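You operate a simulated robot arm through the tools that you are given. There is no shell and no other tool. Be economical: measure what you need, move in short steps, check, and stop when the job is done.

You are at the controls of a simulated robot arm. One attempt, no reset.

## Task
The tank is full: switch off, drain it, shut the drain, then run the dehumidifier at 40.

The check looks at the end state, three seconds after you hand in, the way a careful person would. Anything else that was tipped, shoved, dropped, spilled or broken makes it a failure.

## Robot
A 7-joint arm with a two-finger parallel gripper on a trunk, on a base that drives. Base frame: it is fixed to the floor where the robot stands at the start and does not move with it; the origin is under the middle of the robot, x ahead of it, y to its left, z up. Units: mm, degrees, N and s.
With the tool pointing down near the work surface it reaches from about 280 to 720 mm from the robot's upright axis, wherever it stands. Its first joint turns from -143.0 to 143.0 degrees. Places, roughly: dehumidifier [800, 0, 600]; dehumidifier button [600, 0, 800]; dehumidifier dial [700, 100, 900]; dehumidifier slider [700, -100, 800]; drain lever [800, -200, 700]; water tank [800, 0, 500]. Payload 3 kg.
The TCP is the grasp point between the finger pads, 30 mm short of the fingertips. In the tool frame z runs along the fingers and y along their closing line. The gripper opens to 94 mm. The fingers are 28 mm wide and 10 mm thick; the gripper's body (50 by 96 mm) begins 55 mm behind the TCP.
Orientation is that of the tool frame in the base frame, as a unit quaternion [x, y, z, w]. With the fingers straight down and closing along the base's y, the tool's x points along the base's -x, its y along +y and its z along -z.

## Interface
- The arm moves only by the tool servo_tool. Its argument "steps" is a list that holds one entry, the list of rows, each a list of 7 numbers: the shift along the tool's x, y, z in cm, then the turn, a rotation vector about the tool's x, y, z in degrees, then the opening, from 0 (shut) to 1 (fully open). In form: [[[x, y, z, ax, ay, az, fingers], ...]]. A call has 1 to 8 rows; each row is the pose to reach, as a shift and turn from the pose commanded when the call began, along the tool's axes at that moment. Rows are played at 5 a second. More than 50 mm and 8.6 degrees between two rows, or a gripper value outside its range, and nothing of the call is played. Where a pose cannot be reached the arm comes as near as it can. A force on the tool above 90 N (or 10 N above the force at the start of the call, whichever is more), or a blocked arm, ends the call early, and 0.2 s more pass. Each finger travels about 45 mm/s and halts on what it meets, pressing with about 32 N; the grip force reading is that of the motor and also rises with nothing between the fingers. The clock runs only during rows and for 0.2 s after the last one: add rows that repeat a pose to give the fingers time. It gives the time, the measured TCP pose, the force on the tool (base axes), the opening and the grip force at its end, in the units of the frame above (readings bear some noise), with the torque about the TCP (base axes, N m) and any sound that the robot's microphone picked up.
- Cameras (640 x 400 px; columns grow to the right, rows downward): "scene" is now at [50.4, 135.6, 1823.1]; the picture's right is [-0.06, -1.00, 0.00], its down [-0.77, 0.05, -0.64] and it looks along [0.64, -0.04, -0.77] (base axes); focal length 269 px, centre (320, 200). "wrist" rides on the gripper at [76, 14, -102] in the tool frame; the picture's right is [-0.18, 0.98, 0.00], its down [-0.75, -0.14, -0.64] and it looks along [-0.63, -0.12, 0.77] (tool axes); focal length 243 px, centre (320, 200). There is no depth. A picture from a camera that has moved, and an enlarged one, comes with that camera's place and axes in the base frame and with its lens.
- get_image(camera): a new picture of that camera. It takes no simulated time.
- raise_lower(by): slides the trunk up (or, below 0, down) by that many mm; the arm and the scene camera ride with it, the base frame stays. It gives what a move gives, with no picture.
- drive_base(legs): drives the robot by 1 to 6 legs, each [ahead, left, turn to the left] in mm, mm and degrees, along the robot's own axes; the way and the turn of a leg run together, so that a leg with both is an arc; at most 1500 mm and 180 degrees a leg. The arm and the cameras ride along, it lands a little off, and it stops where it bumps. It gives what a move gives.
- pan_tilt(pan, tilt): turns the head with the scene camera to pan (to the left, within 143 degrees either way) and tilt (down, from -29 to 69), counted from straight ahead of the robot. It gives what a move gives.
- close_up(camera, box): a new picture of the part [left, top, right, bottom] of that camera's present view, enlarged. It takes no simulated time.
- finish_job(): hands the job in; it is judged then, once.

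Work in short steps. Places have to be worked out from the pictures, the camera data and where the tool is seen: move nearer, look again, correct. Check each grasp and each placing, and mend what went wrong. You have 120 turns and 82 pictures in all, those below and enlarged ones among them. Open the gripper and draw the arm clear of the work before you hand the job in, unless the task says otherwise; then end with one line.

The tools are called after "Call:" as name(argument=value, ...) on one line, values as JSON. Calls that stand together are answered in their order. servo_tool: Moves the arm, as the interface text tells. Its arguments: {"type":"object","properties":{"steps":{"type":"array"}},"required":["steps"]} The other tools are called the same way: raise_lower (by) slides the trunk up or down; drive_base (legs) drives the base; pan_tilt (pan, tilt) turns the head that bears the scene camera; get_image (camera) takes a picture; close_up (camera, box) takes an enlarged picture of a part of a camera's view; finish_job () hands the job in.

At the start:

```text
time_s: 0.0
position: [566.3, -49.3, 1250.3]
ee_rot: [0.0, 1.0, 0.0, -0.001]
force: [-0.4, 1.5, 0.5]
wrist_torque: [0.01, 0.04, -0.01]
gripper_width: 93.9
grasp_force: 0.0
trunk travel left (down, up): [-275.0, 115.0]
robot x, y, heading: [1.9, 1.6, -0.0]
head pan, tilt: [-3.7, 50.2]
```

scene: 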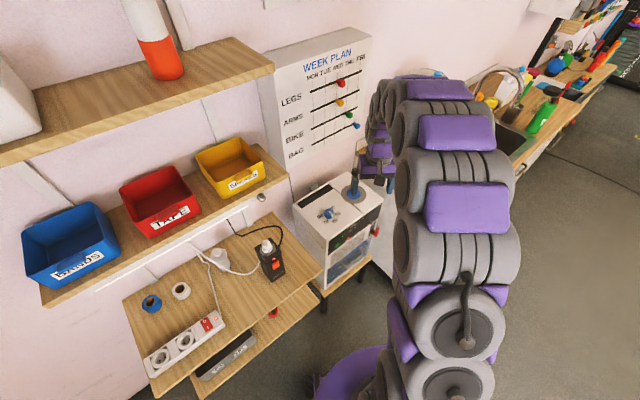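
wrist: 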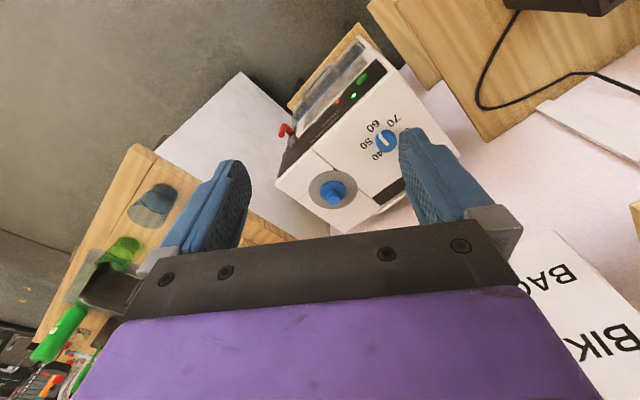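

The dehumidifier is the white box ahead. I'll enlarge it in both views to identify its controls.

Call:
close_up(camera="scene", box=[280, 160, 400, 310])

Call:
close_up(camera="wrist", box=[250, 10, 470, 240])

```text
2.67 times, centred on (340, 235) of scene
camera zoom: at [50.4, 135.6, 1823.1], right [-0.06, -1.0, 0.0], down [-0.77, 0.05, -0.64], along [0.64, -0.04, -0.77], focal length 718 px, centre (267, 107)
```

zoom: 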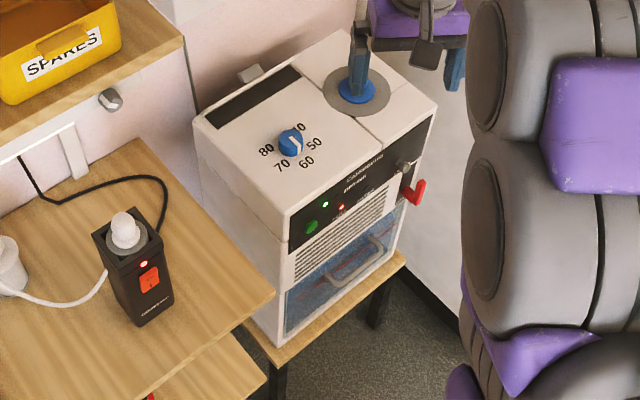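

```text
1.74 times, centred on (360, 125) of wrist
camera zoom: at [489.7, -35.5, 1353.2], right [0.18, 0.98, 0.0], down [0.75, -0.14, 0.64], along [0.63, -0.12, -0.77], focal length 422 px, centre (250, 330)
```

zoom: 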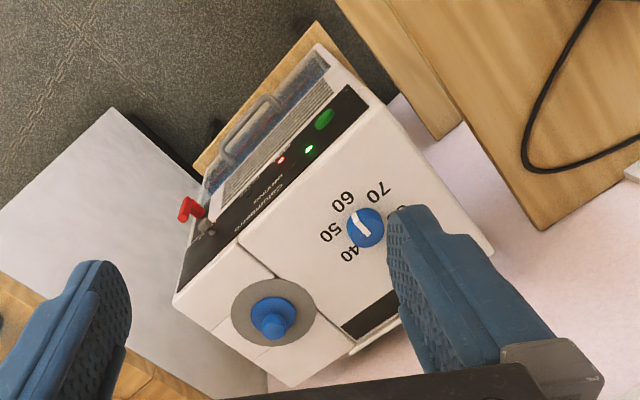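

The front faces about (-0.8,-0.6), toward my right. Before driving round to face it, I'll pan right to check the floor.

Call:
pan_tilt(pan=-55, tilt=45)

Call:
get_image(camera="scene")

```text
time_s: 1.2
position: [564.0, -49.3, 1251.1]
ee_rot: [0.0, 1.0, 0.0, -0.001]
force: [-0.8, 0.6, -0.1]
wrist_torque: [0.02, 0.03, 0.03]
gripper_width: 94.4
grasp_force: 0.1
trunk travel left (down, up): [-275.0, 115.0]
robot x, y, heading: [1.0, -0.7, -0.3]
head pan, tilt: [-55.0, 45.0]
```

```text
77 pictures are left
camera scene: at [20.4, 74.2, 1830.3], right [-0.82, -0.57, 0.0], down [-0.41, 0.58, -0.71], along [0.4, -0.58, -0.71], focal length 269 px, centre (320, 200)
```

scene: 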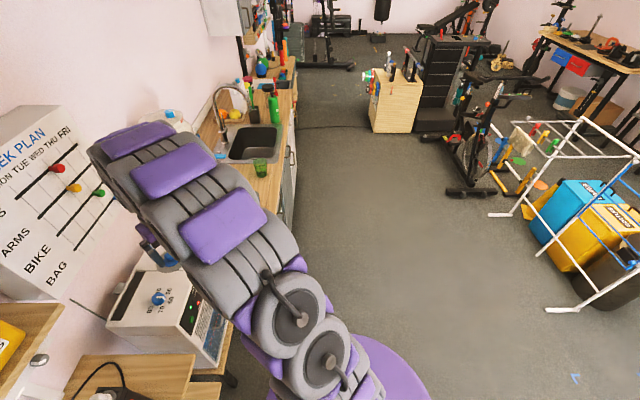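

The floor to the right is clear. I'll drive to about (230,-420) and turn about 37° left so I face the front.

Call:
drive_base(legs=[[230, -420, 0], [0, 0, 37]])

Call:
pan_tilt(pan=0, tilt=50)

Call:
get_image(camera="scene")

Call:
get_image(camera="wrist")

```text
time_s: 5.8
position: [707.2, -113.3, 1252.2]
ee_rot: [-0.318, 0.948, -0.003, 0.002]
force: [0.7, -0.2, -1.1]
wrist_torque: [0.01, 0.01, -0.03]
gripper_width: 94.1
grasp_force: 0.1
trunk travel left (down, up): [-275.0, 115.0]
robot x, y, heading: [232.8, -420.8, 37.1]
head pan, tilt: [-55.0, 45.0]
```

```text
time_s: 7.0
position: [709.6, -119.5, 1253.4]
ee_rot: [-0.319, 0.948, 0.0, 0.0]
force: [0.2, 0.2, 0.8]
wrist_torque: [0.03, 0.04, -0.01]
gripper_width: 94.2
grasp_force: 0.1
trunk travel left (down, up): [-275.0, 115.0]
robot x, y, heading: [232.1, -422.2, 37.1]
head pan, tilt: [0.0, 50.0]
```

```text
76 pictures are left
camera scene: at [186.9, -276.8, 1823.4], right [0.6, -0.8, 0.0], down [-0.61, -0.46, -0.64], along [0.51, 0.39, -0.77], focal length 269 px, centre (320, 200)
```

scene: 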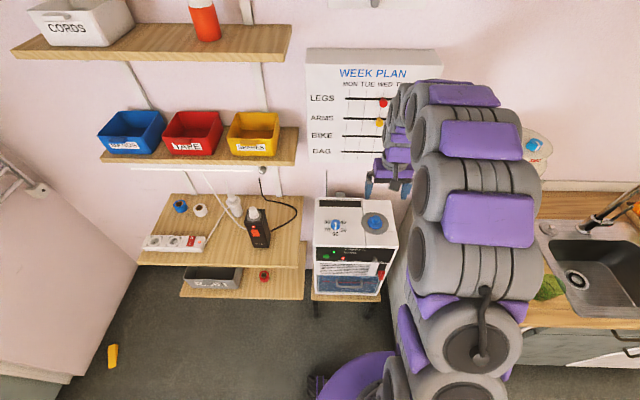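

```text
75 pictures are left
camera wrist: at [639.7, -154.5, 1354.7], right [-0.45, 0.89, 0.0], down [0.68, 0.34, 0.64], along [0.58, 0.29, -0.77], focal length 243 px, centre (320, 200)
```

wrist: 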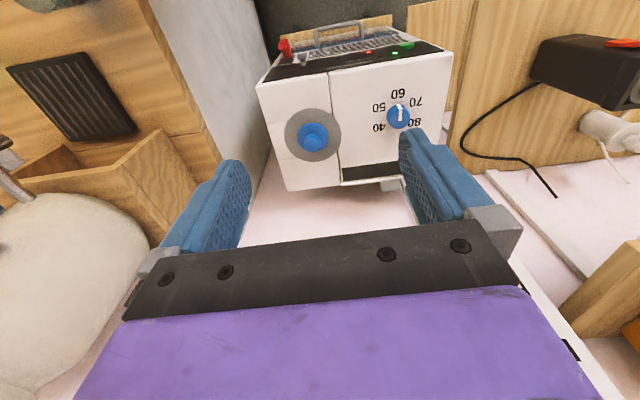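

The unit is now square to me. I'll enlarge it in both views.

Call:
close_up(camera="scene", box=[300, 185, 412, 310])

Call:
close_up(camera="wrist", box=[240, 10, 470, 200])

```text
3.20 times, centred on (356, 248) of scene
camera zoom: at [186.9, -276.8, 1823.4], right [0.6, -0.8, 0.0], down [-0.61, -0.46, -0.64], along [0.51, 0.39, -0.77], focal length 861 px, centre (205, 48)
```

zoom: 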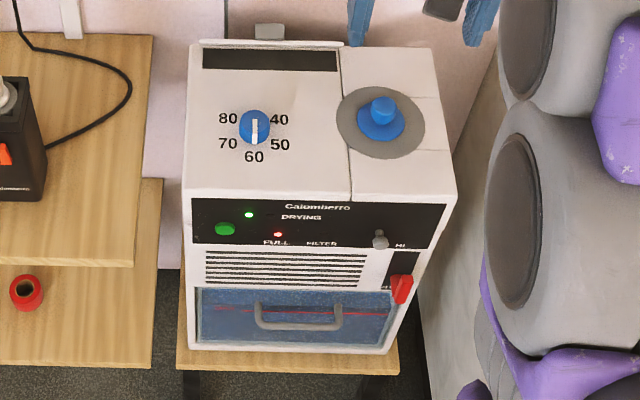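

```text
2.11 times, centred on (355, 105) of wrist
camera zoom: at [639.7, -154.5, 1354.7], right [-0.45, 0.89, 0.0], down [0.68, 0.34, 0.64], along [0.58, 0.29, -0.77], focal length 511 px, centre (246, 400)
```

zoom: 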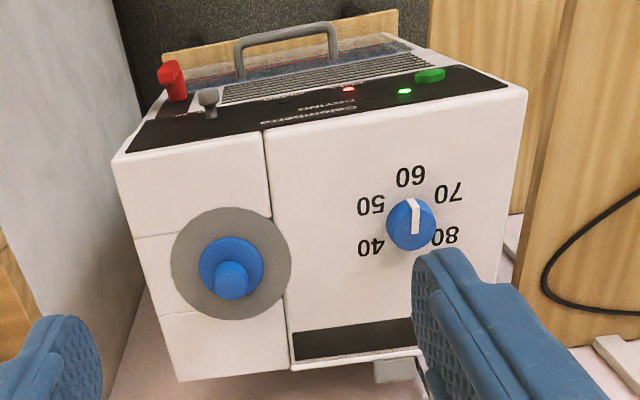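

Readout: dial at 60, lit green (drying) and red (FULL) lamps, green button on the front left, slider "HI" on the right, and a red drain lever lower right. I'll pull the arm back with a tilt so the wrist camera looks level at the front, then lower the trunk.

Call:
servo_tool(steps=[[[4, 0, 0, 0, -8, 0, 1], [8, 0, 0, 0, -16, 0, 1], [12, 0, 1, 0, -24, 0, 1], [16, 0, 3, 0, -32, 0, 1], [18, 0, 6, 0, -40, 0, 1], [18, 0, 10, 0, -40, 0, 1], [18, 0, 14, 0, -40, 0, 1]]])

Call:
raise_lower(by=-260)

Call:
get_image(camera="wrist")

```text
time_s: 8.6
position: [695.4, -183.1, 1143.9]
ee_rot: [-0.301, 0.891, 0.11, 0.322]
force: [-0.4, 0.0, -0.4]
wrist_torque: [-0.02, 0.02, 0.02]
gripper_width: 93.7
grasp_force: 0.1
out of reach, approached as far as the arm can: row 4, 5, 6, 7
trunk travel left (down, up): [-275.0, 115.0]
robot x, y, heading: [230.6, -418.7, 37.2]
head pan, tilt: [0.0, 50.0]
```

```text
time_s: 11.3
position: [692.0, -184.1, 887.4]
ee_rot: [-0.299, 0.891, 0.109, 0.324]
force: [-0.2, -0.2, 0.4]
wrist_torque: [-0.01, 0.01, 0.0]
gripper_width: 93.9
grasp_force: 0.1
trunk travel left (down, up): [-15.0, 375.0]
robot x, y, heading: [230.9, -418.5, 37.2]
head pan, tilt: [0.0, 50.0]
```

```text
72 pictures are left
camera wrist: at [584.3, -248.2, 916.1], right [-0.48, 0.87, 0.12], down [0.22, -0.01, 0.98], along [0.85, 0.5, -0.18], focal length 243 px, centre (320, 200)
```

wrist: 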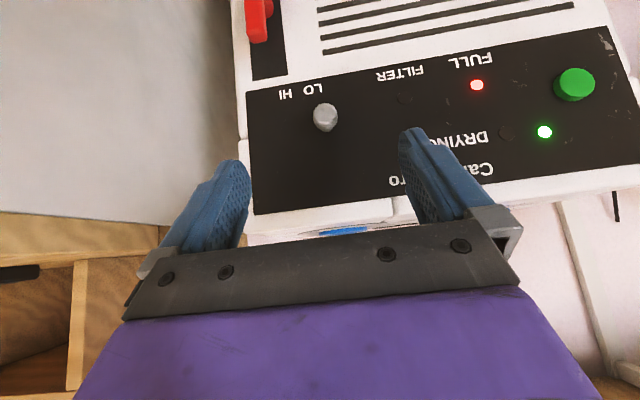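

The wrist is close to the front, and the arm couldn't fold far back. I'll back the base off 200 mm and look again.

Call:
drive_base(legs=[[-200, 0, 0]])

Call:
get_image(camera="wrist")

Call:
get_image(camera="scene")

```text
time_s: 12.9
position: [534.1, -306.1, 888.4]
ee_rot: [-0.3, 0.891, 0.11, 0.323]
force: [-0.1, -0.4, 0.0]
wrist_torque: [-0.01, -0.01, -0.01]
gripper_width: 94.1
grasp_force: 0.1
trunk travel left (down, up): [-15.0, 375.0]
robot x, y, heading: [73.5, -540.0, 37.2]
head pan, tilt: [0.0, 50.0]
```

```text
71 pictures are left
camera wrist: at [425.7, -369.4, 916.1], right [-0.48, 0.87, 0.12], down [0.22, -0.01, 0.98], along [0.85, 0.49, -0.18], focal length 243 px, centre (320, 200)
```

wrist: 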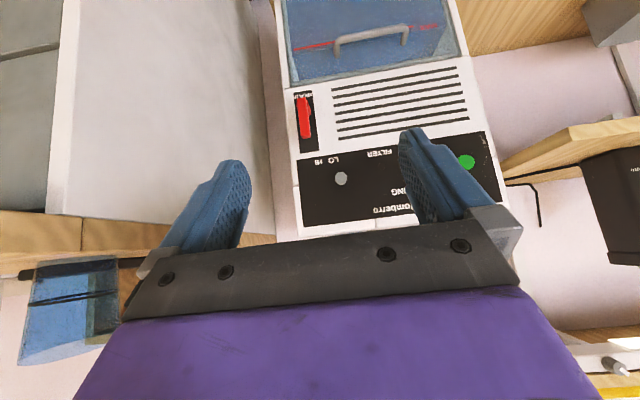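

```text
70 pictures are left
camera scene: at [26.8, -398.0, 1563.5], right [0.6, -0.8, 0.0], down [-0.61, -0.46, -0.64], along [0.51, 0.39, -0.77], focal length 269 px, centre (320, 200)
```

scene: 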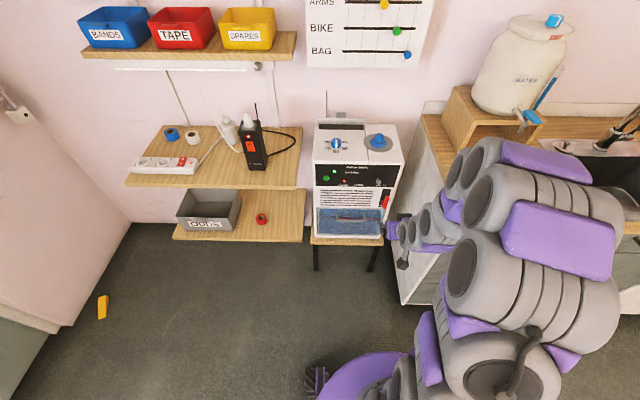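

I'll enlarge the front panel from both cameras.

Call:
close_up(camera="scene", box=[300, 115, 415, 245])

Call:
close_up(camera="wrist", box=[250, 0, 510, 240])

```text
3.08 times, centred on (358, 180) of scene
camera zoom: at [26.8, -398.0, 1563.5], right [0.6, -0.8, 0.0], down [-0.61, -0.46, -0.64], along [0.51, 0.39, -0.77], focal length 828 px, centre (205, 262)
```

zoom: 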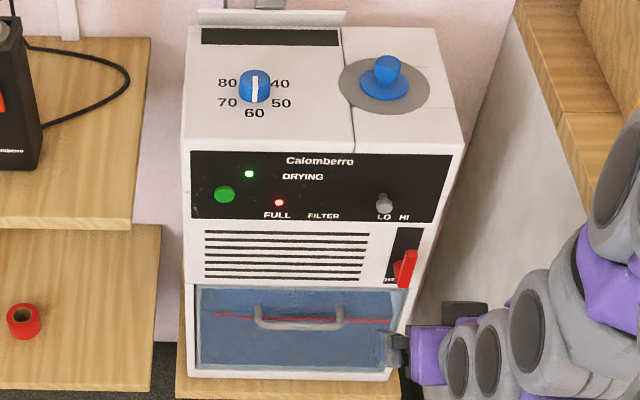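

```text
1.67 times, centred on (380, 120) of wrist
camera zoom: at [425.7, -369.4, 916.1], right [-0.48, 0.87, 0.12], down [0.22, -0.01, 0.98], along [0.85, 0.49, -0.18], focal length 404 px, centre (220, 333)
```

zoom: 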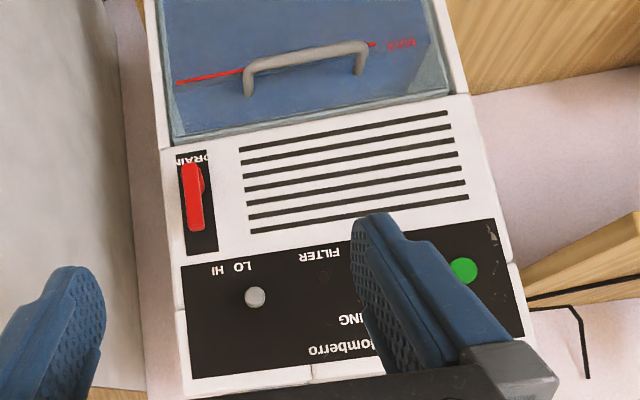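

The button triangulates to about S=520 (along my heading), T=358 and z=816, and the lever to about z=735. I'll close the fingers, level the tool and bring it in front of the button with a stand-off of about 150 mm.

Call:
servo_tool(steps=[[[-0.43, 3, 1.7, 0, -7.1, 0, 0], [-0.86, 6, 3.4, 0, -14.2, 0, 0], [-1.3, 9, 5.1, 0, -21.4, 0, 0], [-1.73, 12, 6.8, 0, -28.5, 0, 0], [-2.16, 15, 8.5, 0, -35.7, 0, 0], [-2.6, 18, 10.2, 0, -42.8, 0, 0], [-3.03, 20.9, 11.9, 0, -50, 0, 0], [-3.03, 20.9, 11.9, 0, -50, 0, 0]]])

Call:
get_image(camera="scene")

Call:
get_image(camera="wrist")

```text
time_s: 14.7
position: [485.8, -78.4, 817.2]
ee_rot: [-0.224, 0.67, 0.226, 0.671]
force: [0.4, -0.4, -0.2]
wrist_torque: [-0.02, -0.01, -0.02]
gripper_width: 0.0
grasp_force: 32.0
out of reach, approached as far as the arm can: row 1, 2, 3, 4
trunk travel left (down, up): [-15.0, 375.0]
robot x, y, heading: [76.3, -541.7, 36.9]
head pan, tilt: [0.0, 50.0]
```

```text
67 pictures are left
camera scene: at [28.0, -397.5, 1563.4], right [0.6, -0.8, 0.0], down [-0.61, -0.46, -0.64], along [0.51, 0.39, -0.77], focal length 269 px, centre (320, 200)
```

scene: 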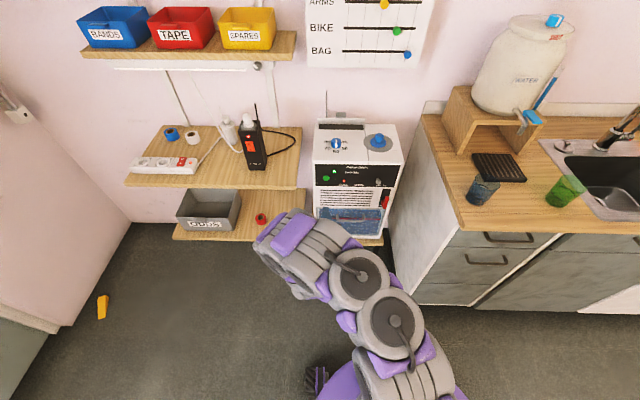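

```text
66 pictures are left
camera wrist: at [395.7, -129.5, 740.7], right [-0.59, 0.78, 0.18], down [-0.43, -0.5, 0.75], along [0.68, 0.37, 0.63], focal length 243 px, centre (320, 200)
```

wrist: 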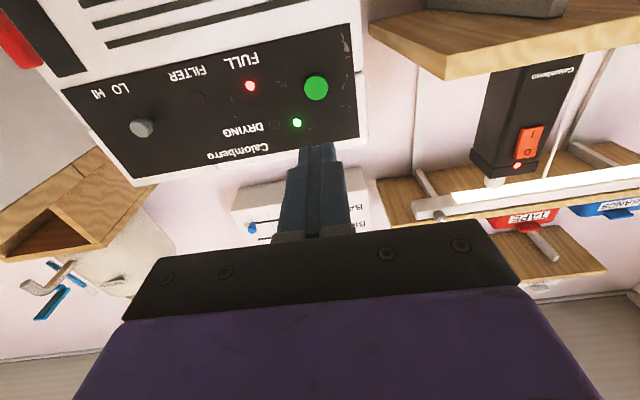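

The tip is in line with the button (T≈359, z≈815), about 150 mm away. I'll advance 135 mm and check.

Call:
servo_tool(steps=[[[0, -0.3, 4.5, 0, 0, 0, 0], [0, -0.3, 9, 0, 0, 0, 0], [0, -0.3, 12, 0, 0, 0, 0], [0, -0.3, 13.5, 0, 0, 0, 0]]])

Call:
get_image(camera="wrist")

```text
time_s: 15.7
position: [593.6, 2.8, 816.2]
ee_rot: [-0.225, 0.671, 0.224, 0.671]
force: [0.5, -0.3, 0.2]
wrist_torque: [-0.01, -0.01, -0.01]
gripper_width: 0.2
grasp_force: 32.2
trunk travel left (down, up): [-15.0, 375.0]
robot x, y, heading: [73.9, -543.0, 36.8]
head pan, tilt: [0.0, 50.0]
```

```text
65 pictures are left
camera wrist: at [504.2, -49.2, 740.0], right [-0.59, 0.78, 0.18], down [-0.43, -0.5, 0.75], along [0.68, 0.37, 0.63], focal length 243 px, centre (320, 200)
```

wrist: 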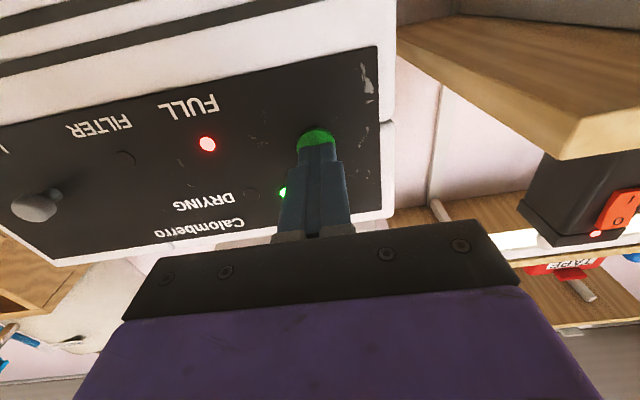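

Tip is aligned on the button, about 15 mm short. I'll press in small increments.

Call:
servo_tool(steps=[[[0, 0, 0.5, 0, 0, 0, 0], [0, 0, 1.0, 0, 0, 0, 0], [0, 0, 1.4, 0, 0, 0, 0], [0, 0, 1.7, 0, 0, 0, 0], [0, 0, 2.0, 0, 0, 0, 0]]])

Call:
get_image(camera="wrist")

```text
time_s: 16.9
position: [609.5, 12.5, 815.3]
ee_rot: [-0.225, 0.67, 0.225, 0.671]
force: [-16.7, -16.6, 5.7]
wrist_torque: [0.0, -0.16, -0.09]
gripper_width: 0.0
grasp_force: 31.8
trunk travel left (down, up): [-15.0, 375.0]
robot x, y, heading: [70.7, -540.5, 37.3]
head pan, tilt: [0.0, 50.0]
heard: click
```

```text
64 pictures are left
camera wrist: at [519.4, -38.3, 739.7], right [-0.59, 0.78, 0.18], down [-0.43, -0.5, 0.75], along [0.68, 0.37, 0.63], focal length 243 px, centre (320, 200)
```

wrist: 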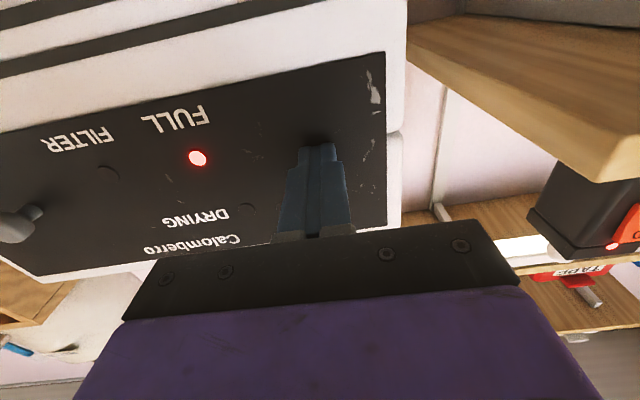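

Click heard and the green DRYING lamp is off. I'll retract straight and confirm it stays off.

Call:
servo_tool(steps=[[[0, 0, -2, 0, 0, 0, 0], [0, 0, -6, 0, 0, 0, 0], [0, 0, -10, 0, 0, 0, 0], [0, 0, -14, 0, 0, 0, 0], [0, -4, -15, 0, 0, 0, 0], [0, -8, -15, 0, 0, 0, 0], [0, -12, -15, 0, 0, 0, 0], [0, -16, -15, 0, 0, 0, 0]]])

Call:
get_image(camera="wrist")

Call:
close_up(camera="scene", box=[300, 115, 415, 245])

```text
time_s: 18.7
position: [589.5, -205.1, 817.3]
ee_rot: [-0.224, 0.671, 0.225, 0.671]
force: [0.4, -0.5, -0.6]
wrist_torque: [-0.02, -0.01, 0.04]
gripper_width: 0.0
grasp_force: 31.9
trunk travel left (down, up): [-15.0, 375.0]
robot x, y, heading: [72.5, -538.7, 37.3]
head pan, tilt: [0.0, 50.0]
```

```text
63 pictures are left
camera wrist: at [499.8, -257.3, 740.6], right [-0.59, 0.78, 0.19], down [-0.43, -0.5, 0.75], along [0.68, 0.37, 0.63], focal length 243 px, centre (320, 200)
```

wrist: 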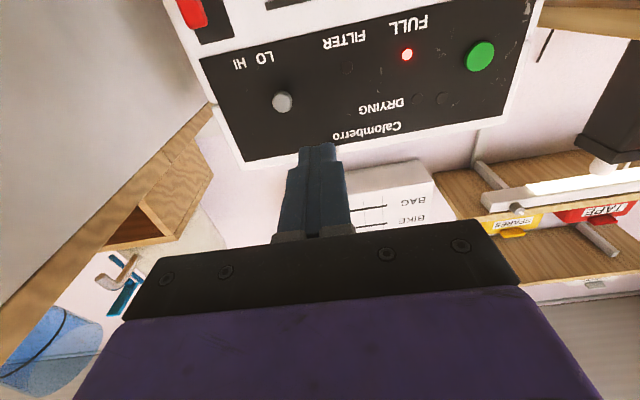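

```text
3.08 times, centred on (358, 180) of scene
camera zoom: at [28.2, -397.4, 1563.4], right [0.6, -0.8, 0.0], down [-0.61, -0.46, -0.64], along [0.51, 0.39, -0.77], focal length 828 px, centre (205, 262)
```

zoom: 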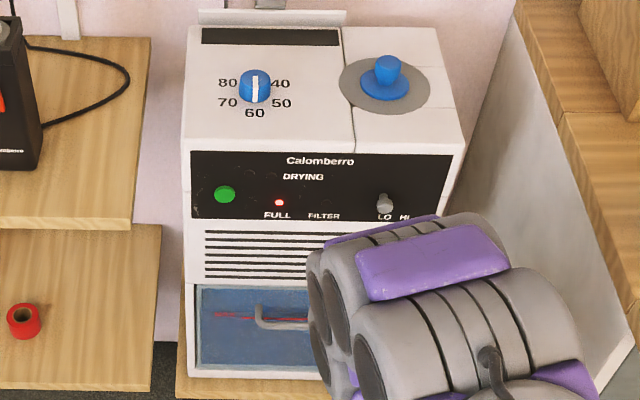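

It's off. Next I'll lower the arm for a close look at the drain lever from below and in front.

Call:
servo_tool(steps=[[[4, -2, -1, 0, 0, 0, 0], [8, -3, -2, 0, 0, 0, 0], [12, -4, -3, 0, 0, 0, 0], [15, -4, -4, 0, 0, 0, 0]]])

Call:
get_image(camera="wrist")

Call:
close_up(camera="scene", box=[300, 115, 415, 245])

```text
time_s: 19.7
position: [584.0, -263.6, 661.9]
ee_rot: [-0.224, 0.671, 0.225, 0.67]
force: [-0.4, -0.6, 0.4]
wrist_torque: [0.01, -0.04, -0.03]
gripper_width: 0.0
grasp_force: 31.8
trunk travel left (down, up): [-15.0, 375.0]
robot x, y, heading: [72.7, -540.6, 36.9]
head pan, tilt: [0.0, 50.0]
```

```text
61 pictures are left
camera wrist: at [492.6, -314.7, 584.7], right [-0.59, 0.78, 0.19], down [-0.43, -0.5, 0.75], along [0.68, 0.37, 0.63], focal length 243 px, centre (320, 200)
```

wrist: 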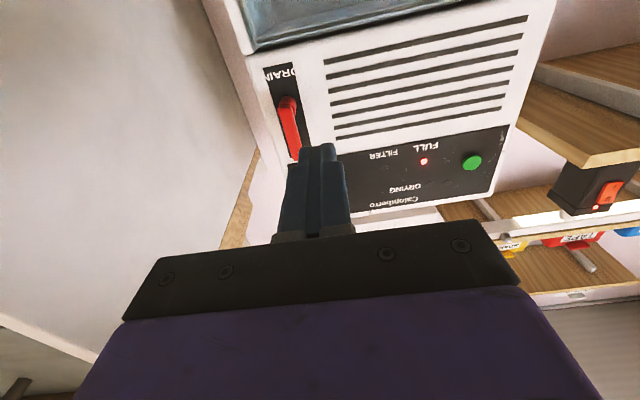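

```text
3.08 times, centred on (358, 180) of scene
camera zoom: at [30.1, -400.0, 1563.7], right [0.6, -0.8, 0.0], down [-0.61, -0.46, -0.64], along [0.51, 0.39, -0.77], focal length 828 px, centre (205, 262)
```

zoom: 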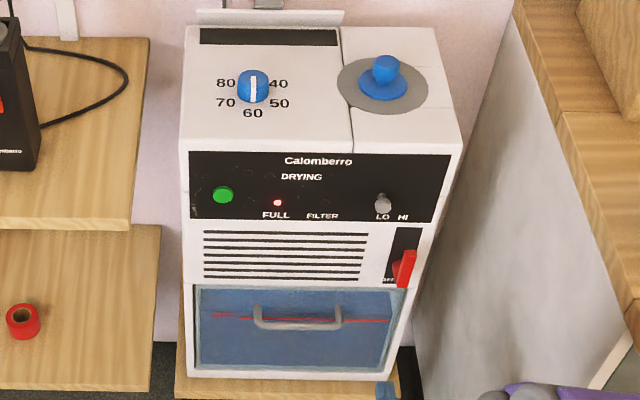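

Call:
close_up(camera="wrist", box=[230, 50, 350, 180])

Call:
close_up(camera="scene", box=[360, 185, 400, 225])

```text
3.08 times, centred on (290, 115) of wrist
camera zoom: at [492.6, -314.7, 584.7], right [-0.59, 0.78, 0.19], down [-0.43, -0.5, 0.75], along [0.68, 0.37, 0.63], focal length 746 px, centre (412, 462)
```

zoom: 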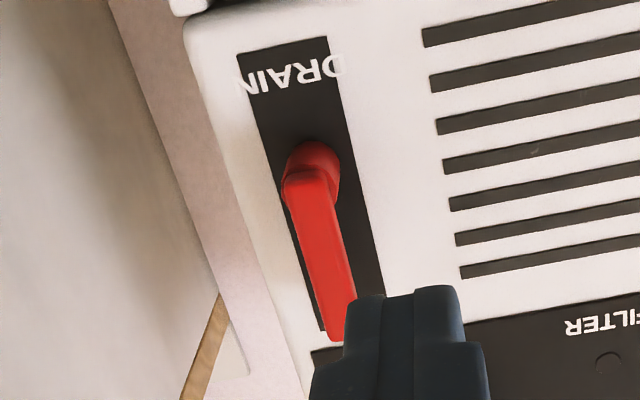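

```text
10.00 times, centred on (380, 205) of scene
camera zoom: at [30.1, -400.0, 1563.7], right [0.6, -0.8, 0.0], down [-0.61, -0.46, -0.64], along [0.51, 0.39, -0.77], focal length 2692 px, centre (-280, 150)
```

zoom: 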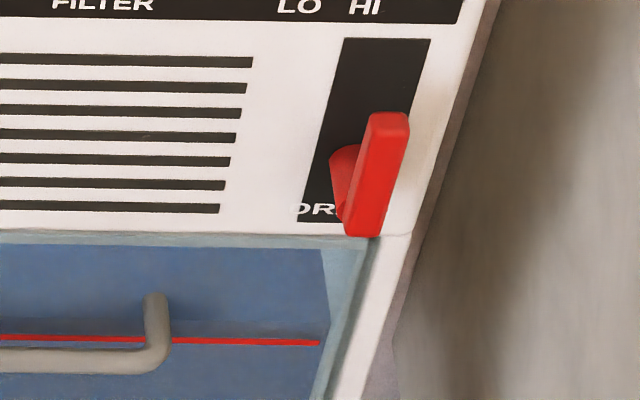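

The DRAIN lever is a quarter-turn handle: hub near z≈688, tip up at about z≈743, T≈608, and its axis normal to the face. I'll straddle it with the fingers as a fork, first stopping just short of it.

Call:
servo_tool(steps=[[[-2, -1.5, 2, 0, 0, 0, 0.45], [-4.5, -3, 4, 0, 0, 0, 0.45], [-6.6, -4.5, 7, 0, 0, 0, 0.45], [-6.6, -4.5, 11, 0, 0, 0, 0.45], [-6.6, -4.5, 11, 0, 0, 0, 0.45]]])

Call:
get_image(camera="wrist")

Call:
close_up(camera="scene", box=[340, 165, 420, 235])

```text
time_s: 20.9
position: [696.3, -232.5, 730.4]
ee_rot: [-0.224, 0.671, 0.226, 0.67]
force: [0.1, -0.1, 0.6]
wrist_torque: [-0.04, -0.01, 0.03]
gripper_width: 42.3
grasp_force: 0.1
trunk travel left (down, up): [-15.0, 375.0]
robot x, y, heading: [73.5, -537.7, 37.2]
head pan, tilt: [0.0, 50.0]
```

```text
57 pictures are left
camera wrist: at [604.7, -283.1, 653.8], right [-0.59, 0.78, 0.19], down [-0.43, -0.5, 0.75], along [0.68, 0.37, 0.63], focal length 243 px, centre (320, 200)
```

wrist: 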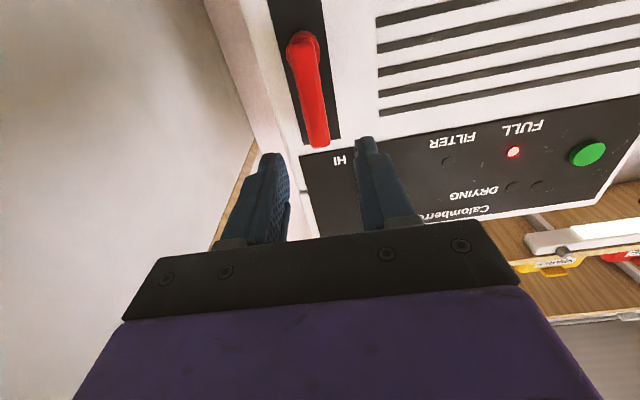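

```text
5.71 times, centred on (380, 200) of scene
camera zoom: at [29.0, -397.4, 1563.5], right [0.6, -0.8, 0.0], down [-0.61, -0.46, -0.64], along [0.51, 0.39, -0.77], focal length 1538 px, centre (-23, 200)
```

zoom: 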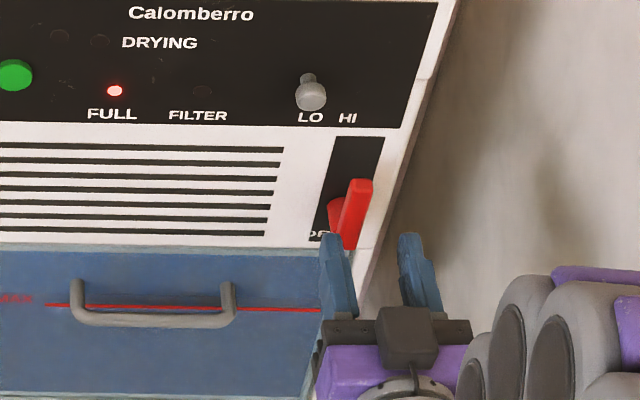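

The lever lies between the finger lines (T≈608 against TCP 606). I'll advance 55 mm so the fork straddles the tip.

Call:
servo_tool(steps=[[[0, -0.2, 3, 0, 0, 0, 0.45], [0, -0.2, 5, 0, 0, 0, 0.45], [0, -0.2, 6, 0, 0, 0, 0.45], [0, -0.2, 6, 0, 0, 0, 0.32]]])

Call:
get_image(camera="wrist")

Call:
close_up(camera="scene", box=[340, 165, 420, 235])

```text
time_s: 21.9
position: [745.9, -198.0, 730.9]
ee_rot: [-0.225, 0.67, 0.226, 0.67]
force: [0.4, 0.1, -0.4]
wrist_torque: [0.0, 0.0, -0.02]
gripper_width: 30.0
grasp_force: 0.0
trunk travel left (down, up): [-15.0, 375.0]
robot x, y, heading: [74.4, -535.7, 37.0]
head pan, tilt: [0.0, 50.0]
```

```text
55 pictures are left
camera wrist: at [654.3, -248.4, 653.7], right [-0.59, 0.78, 0.19], down [-0.43, -0.5, 0.75], along [0.68, 0.37, 0.63], focal length 243 px, centre (320, 200)
```

wrist: 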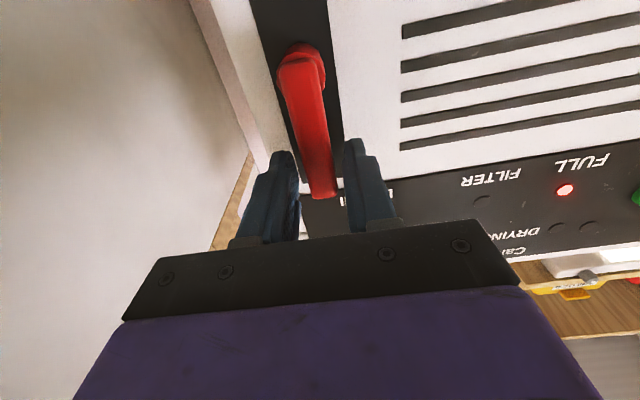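

```text
5.71 times, centred on (380, 200) of scene
camera zoom: at [28.9, -397.1, 1563.4], right [0.6, -0.8, 0.0], down [-0.61, -0.46, -0.64], along [0.51, 0.39, -0.77], focal length 1538 px, centre (-23, 200)
```

zoom: 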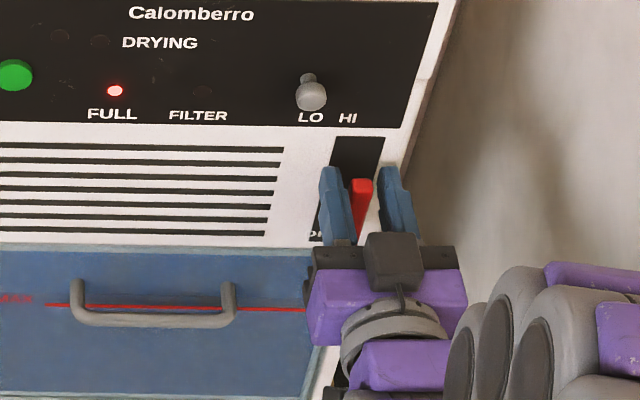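

The lever is between the fingers, hub about 45 mm below. I'll probe gently leftward along the arc about the hub, watching the force.

Call:
servo_tool(steps=[[[0.04, 0.63, 0, 0, 0, -8, 0.32], [0.17, 1.24, 0, 0, 0, -16, 0.32], [0.39, 1.83, 0, 0, 0, -24, 0.32]]])

Call:
close_up(camera="scene", box=[340, 165, 420, 235])

```text
time_s: 22.7
position: [738.9, -188.2, 727.0]
ee_rot: [-0.356, 0.611, 0.08, 0.702]
force: [11.2, -20.0, 1.7]
wrist_torque: [0.32, 0.18, -0.44]
gripper_width: 42.6
grasp_force: 11.5
trunk travel left (down, up): [-15.0, 375.0]
robot x, y, heading: [74.4, -540.0, 37.2]
head pan, tilt: [0.0, 50.0]
```

```text
5.71 times, centred on (380, 200) of scene
camera zoom: at [34.6, -405.2, 1564.2], right [0.6, -0.8, -0.01], down [-0.62, -0.46, -0.64], along [0.51, 0.39, -0.77], focal length 1538 px, centre (-23, 200)
```

zoom: 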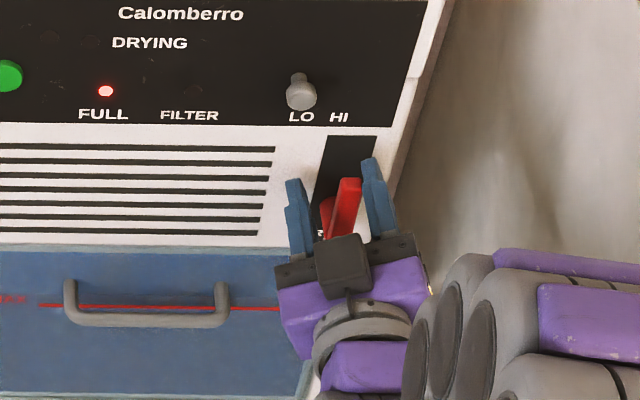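

The lever didn't move and it pushed the right finger open with about 23 N, so left looks like a stop. I'll return and probe to the right.

Call:
servo_tool(steps=[[[-0.15, -0.6, 0, 0, 0, 8, 0.4], [-0.3, -1.2, 0, 0, 0, 16, 0.4], [-0.39, -1.83, 0, 0, 0, 24, 0.4]]])

Call:
servo_tool(steps=[[[0.04, -0.63, 0, 0, 0, 8, 0.35], [0.17, -1.24, 0, 0, 0, 16, 0.35], [0.39, -1.83, 0, 0, 0, 24, 0.35]]])

Call:
close_up(camera="scene", box=[340, 165, 420, 235])

```text
time_s: 23.5
position: [743.8, -192.0, 739.9]
ee_rot: [-0.225, 0.67, 0.229, 0.67]
force: [-0.2, -0.8, -0.6]
wrist_torque: [0.01, -0.03, 0.01]
gripper_width: 38.0
grasp_force: 0.1
trunk travel left (down, up): [-15.0, 375.0]
robot x, y, heading: [69.3, -540.5, 37.0]
head pan, tilt: [0.0, 50.0]
```

```text
time_s: 24.3
position: [755.3, -209.1, 734.6]
ee_rot: [-0.079, 0.703, 0.36, 0.608]
force: [0.1, -0.2, 0.7]
wrist_torque: [0.02, -0.01, 0.02]
gripper_width: 33.4
grasp_force: 0.3
trunk travel left (down, up): [-15.0, 375.0]
robot x, y, heading: [71.4, -539.7, 36.9]
head pan, tilt: [0.0, 50.0]
```

```text
5.71 times, centred on (380, 200) of scene
camera zoom: at [29.0, -397.3, 1563.4], right [0.6, -0.8, 0.0], down [-0.61, -0.46, -0.64], along [0.51, 0.39, -0.77], focal length 1538 px, centre (-23, 200)
```

zoom: 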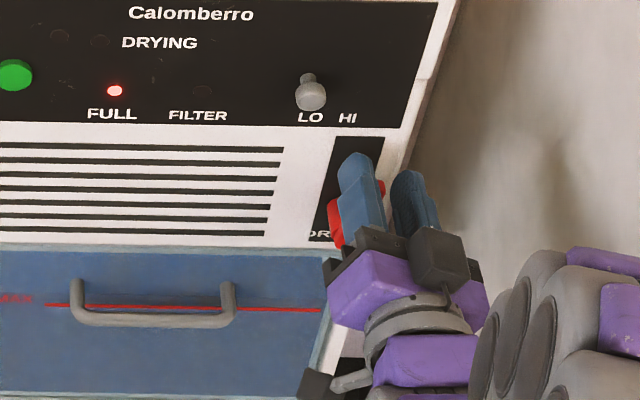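

It moves freely to the right (force about 0). I'll continue along the arc and check partway.

Call:
servo_tool(steps=[[[0.6, -1.21, 0, 0, 0, 8, 0.35], [0.73, -1.82, 0, 0, 0, 16, 0.35], [0.95, -2.41, 0, 0, 0, 24, 0.35], [1.24, -2.97, 0, 0, 0, 32, 0.35], [1.62, -3.48, 0, 0, 0, 40, 0.35]]])

Call:
get_image(camera="wrist")

Call:
close_up(camera="scene", box=[340, 165, 420, 235])

```text
time_s: 25.5
position: [770.1, -231.0, 705.2]
ee_rot: [0.167, 0.687, 0.547, 0.448]
force: [5.4, -5.9, 7.8]
wrist_torque: [0.16, -0.01, 0.07]
gripper_width: 35.2
grasp_force: 1.8
trunk travel left (down, up): [-15.0, 375.0]
robot x, y, heading: [75.2, -538.4, 36.9]
head pan, tilt: [0.0, 50.0]
```

```text
51 pictures are left
camera wrist: at [643.5, -232.7, 685.4], right [-0.16, 0.21, 0.97], down [-0.07, -0.98, 0.2], along [0.98, -0.03, 0.17], focal length 243 px, centre (320, 200)
```

wrist: 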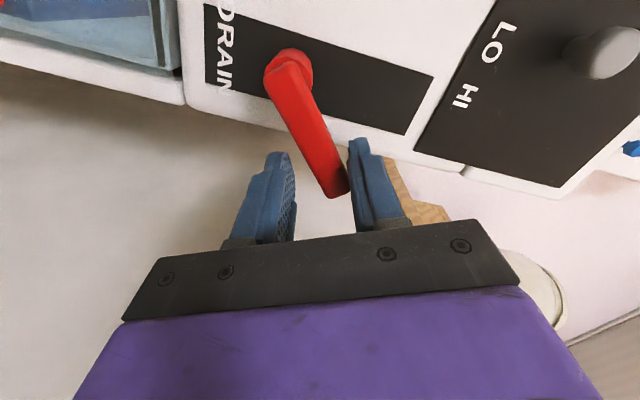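

```text
5.71 times, centred on (380, 200) of scene
camera zoom: at [29.0, -400.1, 1563.8], right [0.6, -0.8, 0.0], down [-0.61, -0.46, -0.64], along [0.51, 0.39, -0.77], focal length 1538 px, centre (-23, 200)
```

zoom: 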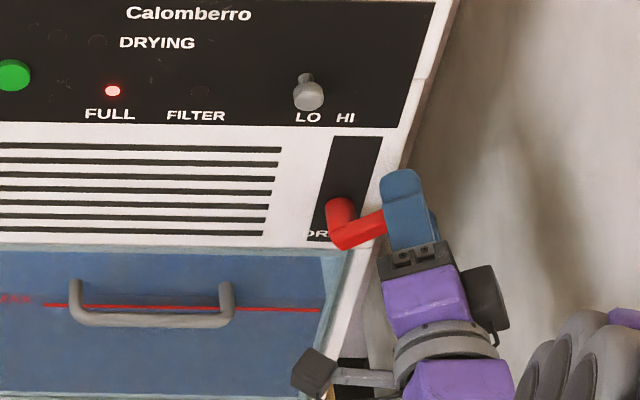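

The lever is at about 65° and moving smoothly. I'll take it on to about 92°.

Call:
servo_tool(steps=[[[0.12, -0.53, 0, 0, 0, 8, 0.35], [0.26, -1.14, 0, 0, 0, 16, 0.35], [0.46, -1.73, 0, 0, 0, 24, 0.35], [0.65, -2.1, 0, 0, 0, 29, 0.35]]])

Call:
get_image(camera="wrist")

Call:
close_up(camera="scene", box=[300, 115, 415, 245])

```text
time_s: 26.5
position: [774.2, -235.2, 684.2]
ee_rot: [0.335, 0.622, 0.641, 0.299]
force: [20.6, -17.6, 8.8]
wrist_torque: [0.39, 0.2, 0.09]
gripper_width: 39.1
grasp_force: 5.5
trunk travel left (down, up): [-15.0, 375.0]
robot x, y, heading: [76.9, -537.1, 36.9]
head pan, tilt: [0.0, 50.0]
```

```text
49 pictures are left
camera wrist: at [646.2, -237.0, 702.0], right [0.14, -0.19, 0.97], down [-0.07, -0.98, -0.18], along [0.99, -0.04, -0.15], focal length 243 px, centre (320, 200)
```

wrist: 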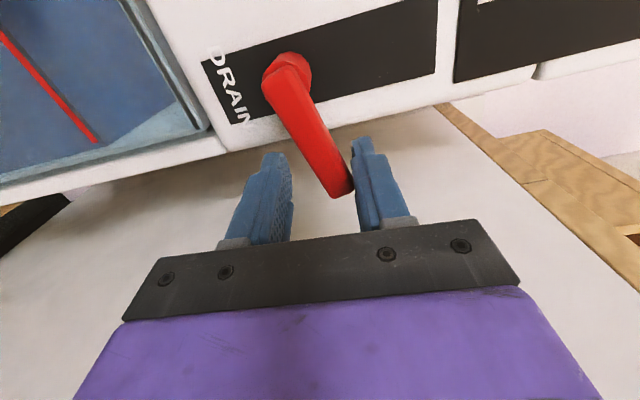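

```text
3.08 times, centred on (358, 180) of scene
camera zoom: at [33.5, -405.1, 1564.3], right [0.6, -0.8, -0.01], down [-0.62, -0.46, -0.64], along [0.51, 0.39, -0.77], focal length 828 px, centre (205, 262)
```

zoom: 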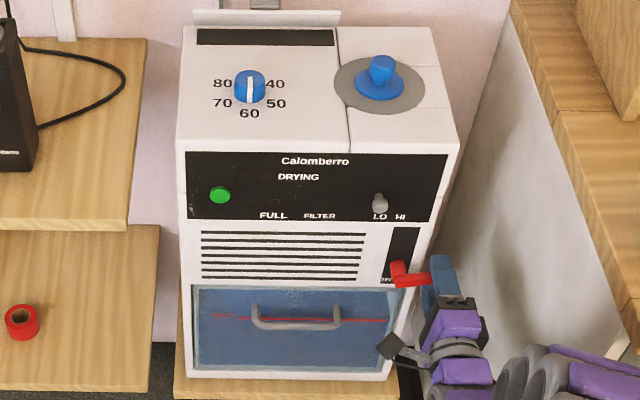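

The FULL lamp is off, so it's draining, and the lever seems near its stop. I'll hold here briefly, then check the tank level.

Call:
servo_tool(steps=[[[0, 0.3, 0, 0, 0, 0, 0.4], [0, 0.3, 0, 0, 0, 0, 0.4], [0, 0.3, 0, 0, 0, 0, 0.4], [0, 0.3, 0, 0, 0, 0, 0.4], [0, 0.3, 0, 0, 0, 0, 0.4], [0, 0.3, 0, 0, 0, 0, 0.4], [0, 0.3, 0, 0, 0, 0, 0.4], [0, 0.3, 0, 0, 0, 0, 0.4]]])

Call:
close_up(camera="scene", box=[300, 165, 415, 245])

```text
time_s: 28.3
position: [772.1, -233.4, 687.5]
ee_rot: [0.331, 0.624, 0.642, 0.298]
force: [4.0, -22.6, 10.4]
wrist_torque: [0.38, 0.09, -0.15]
gripper_width: 44.6
grasp_force: 6.1
trunk travel left (down, up): [-15.0, 375.0]
robot x, y, heading: [74.8, -539.9, 37.0]
head pan, tilt: [0.0, 50.0]
```

```text
5.00 times, centred on (358, 205) of scene
camera zoom: at [30.3, -404.8, 1564.2], right [0.6, -0.8, -0.01], down [-0.61, -0.46, -0.64], along [0.51, 0.39, -0.77], focal length 1346 px, centre (132, 175)
```

zoom: 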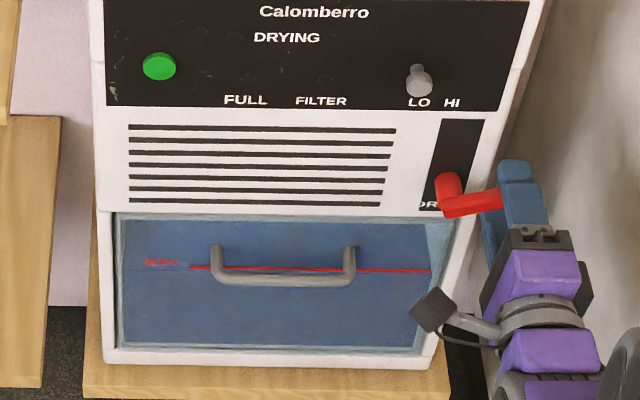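

Call:
get_image(camera="wrist")

```text
46 pictures are left
camera wrist: at [644.5, -235.1, 705.4], right [0.14, -0.19, 0.97], down [-0.06, -0.98, -0.18], along [0.99, -0.04, -0.15], focal length 243 px, centre (320, 200)
```

wrist: 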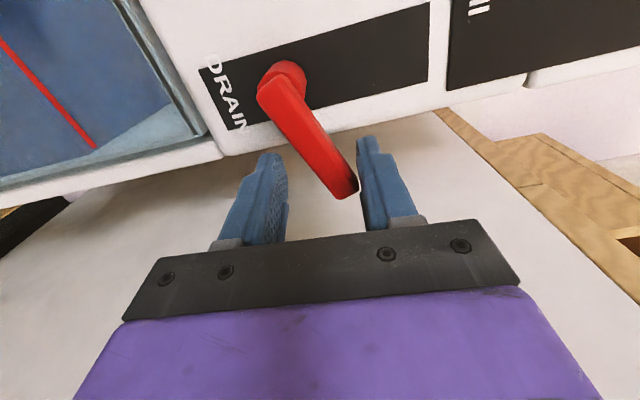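

The lever seems to press back on the upper finger. I'll grip it so I hold it firmly, then see the angle and force.

Call:
servo_tool(steps=[[[0, 0.3, 0, 0, 0, 0, 0.2], [0, 0.3, 0, 0, 0, 0, 0.0], [0, 0.3, 0, 0, 0, 0, 0.0], [0, 0.3, 0, 0, 0, 0, 0.0]]])

Call:
get_image(camera="wrist")

Call:
close_up(camera="scene", box=[300, 165, 415, 245])

```text
time_s: 29.3
position: [776.2, -235.4, 688.9]
ee_rot: [0.335, 0.623, 0.64, 0.299]
force: [23.2, -33.9, -0.8]
wrist_torque: [0.0, -0.61, 0.65]
gripper_width: 23.9
grasp_force: 45.5
trunk travel left (down, up): [-15.0, 375.0]
robot x, y, heading: [75.8, -540.4, 36.8]
head pan, tilt: [0.0, 50.0]
```

```text
45 pictures are left
camera wrist: at [647.2, -237.5, 707.2], right [0.14, -0.19, 0.97], down [-0.07, -0.98, -0.18], along [0.99, -0.04, -0.15], focal length 243 px, centre (320, 200)
```

wrist: 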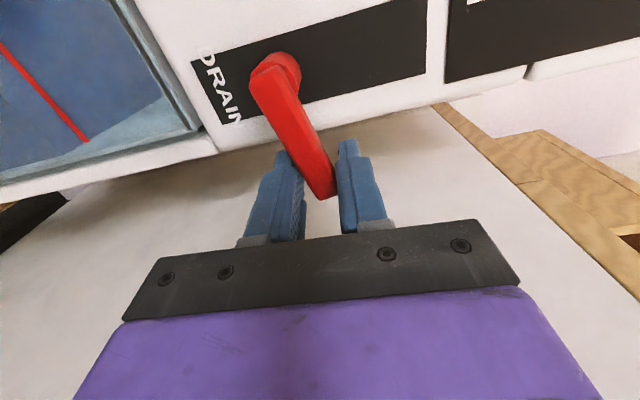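

```text
5.00 times, centred on (358, 205) of scene
camera zoom: at [37.1, -408.2, 1564.5], right [0.6, -0.8, -0.01], down [-0.62, -0.46, -0.64], along [0.51, 0.39, -0.77], focal length 1346 px, centre (132, 175)
```

zoom: 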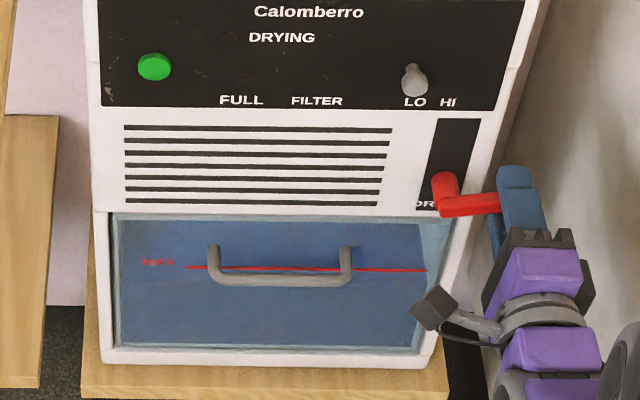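

The grip reads 24 mm with about 41 N sideways, so the lever is a bit oblique. I'll check the tank level before forcing anything.

Call:
close_up(camera="scene", box=[312, 200, 402, 245])

Call:
close_up(camera="wrist", box=[180, 30, 420, 240])

```text
7.11 times, centred on (357, 222) of scene
camera zoom: at [37.1, -408.2, 1564.5], right [0.6, -0.8, -0.01], down [-0.62, -0.46, -0.64], along [0.51, 0.39, -0.77], focal length 1914 px, centre (57, 40)
```

zoom: 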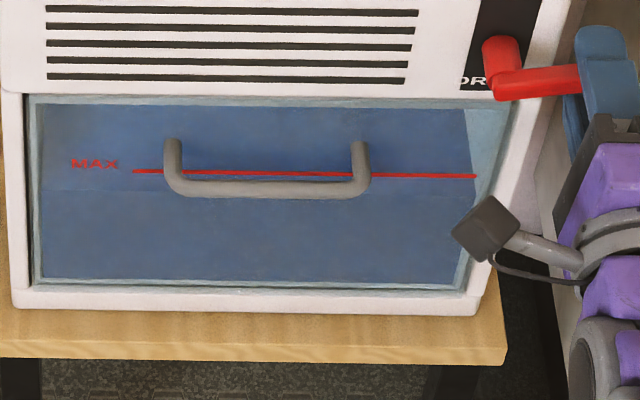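

```text
1.90 times, centred on (300, 135) of wrist
camera zoom: at [647.2, -237.5, 707.2], right [0.14, -0.19, 0.97], down [-0.07, -0.98, -0.18], along [0.99, -0.04, -0.15], focal length 462 px, centre (358, 324)
```

zoom: 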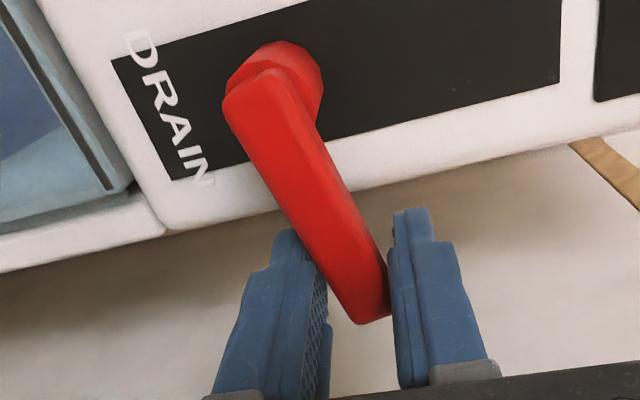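

The waterline is now just below MAX, so it is draining, and the lever looks horizontal (90°). I'll release it and see whether it stays and the level keeps falling.

Call:
servo_tool(steps=[[[0, 0, 0, 0, 0, 0, 0.3], [0, 0, 0, 0, 0, 0, 0.55], [0, 0, 0, 0, 0, 0, 0.55], [0, 0, 0, 0, 0, 0, 0.55], [0, 0, 0, 0, 0, 0, 0.55], [0, 0, 0, 0, 0, 0, 0.55], [0, 0, 0, 0, 0, 0, 0.55], [0, 0, 0, 0, 0, 0, 0.55]]])

Call:
close_up(camera="wrist", box=[180, 30, 420, 240])

Call:
close_up(camera="scene", box=[312, 190, 402, 245])

```text
time_s: 31.1
position: [771.6, -231.2, 689.9]
ee_rot: [0.331, 0.624, 0.641, 0.298]
force: [0.1, -0.3, -0.2]
wrist_torque: [0.0, 0.03, 0.01]
gripper_width: 51.7
grasp_force: 0.0
trunk travel left (down, up): [-15.0, 375.0]
robot x, y, heading: [74.5, -538.1, 36.7]
head pan, tilt: [0.0, 50.0]
```

```text
1.90 times, centred on (300, 135) of wrist
camera zoom: at [643.9, -233.6, 707.7], right [0.14, -0.19, 0.97], down [-0.06, -0.98, -0.18], along [0.99, -0.03, -0.15], focal length 462 px, centre (358, 324)
```

zoom: 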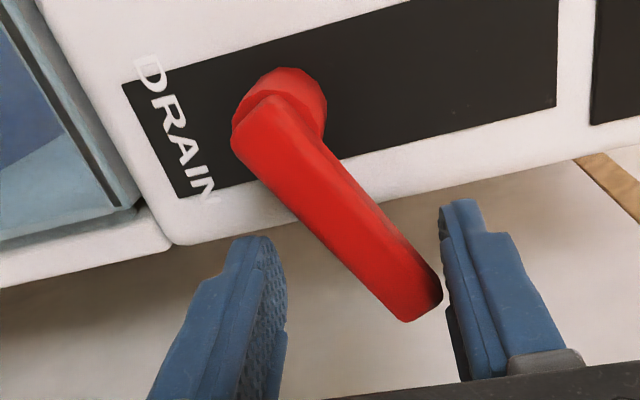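

```text
7.11 times, centred on (357, 218) of scene
camera zoom: at [29.2, -397.5, 1563.5], right [0.6, -0.8, 0.0], down [-0.61, -0.46, -0.64], along [0.51, 0.39, -0.77], focal length 1914 px, centre (57, 76)
```

zoom: 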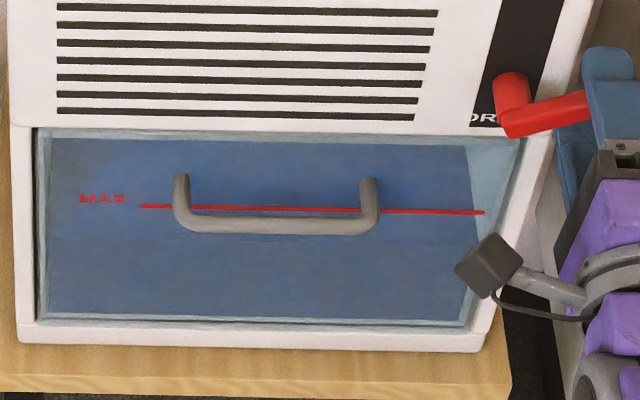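

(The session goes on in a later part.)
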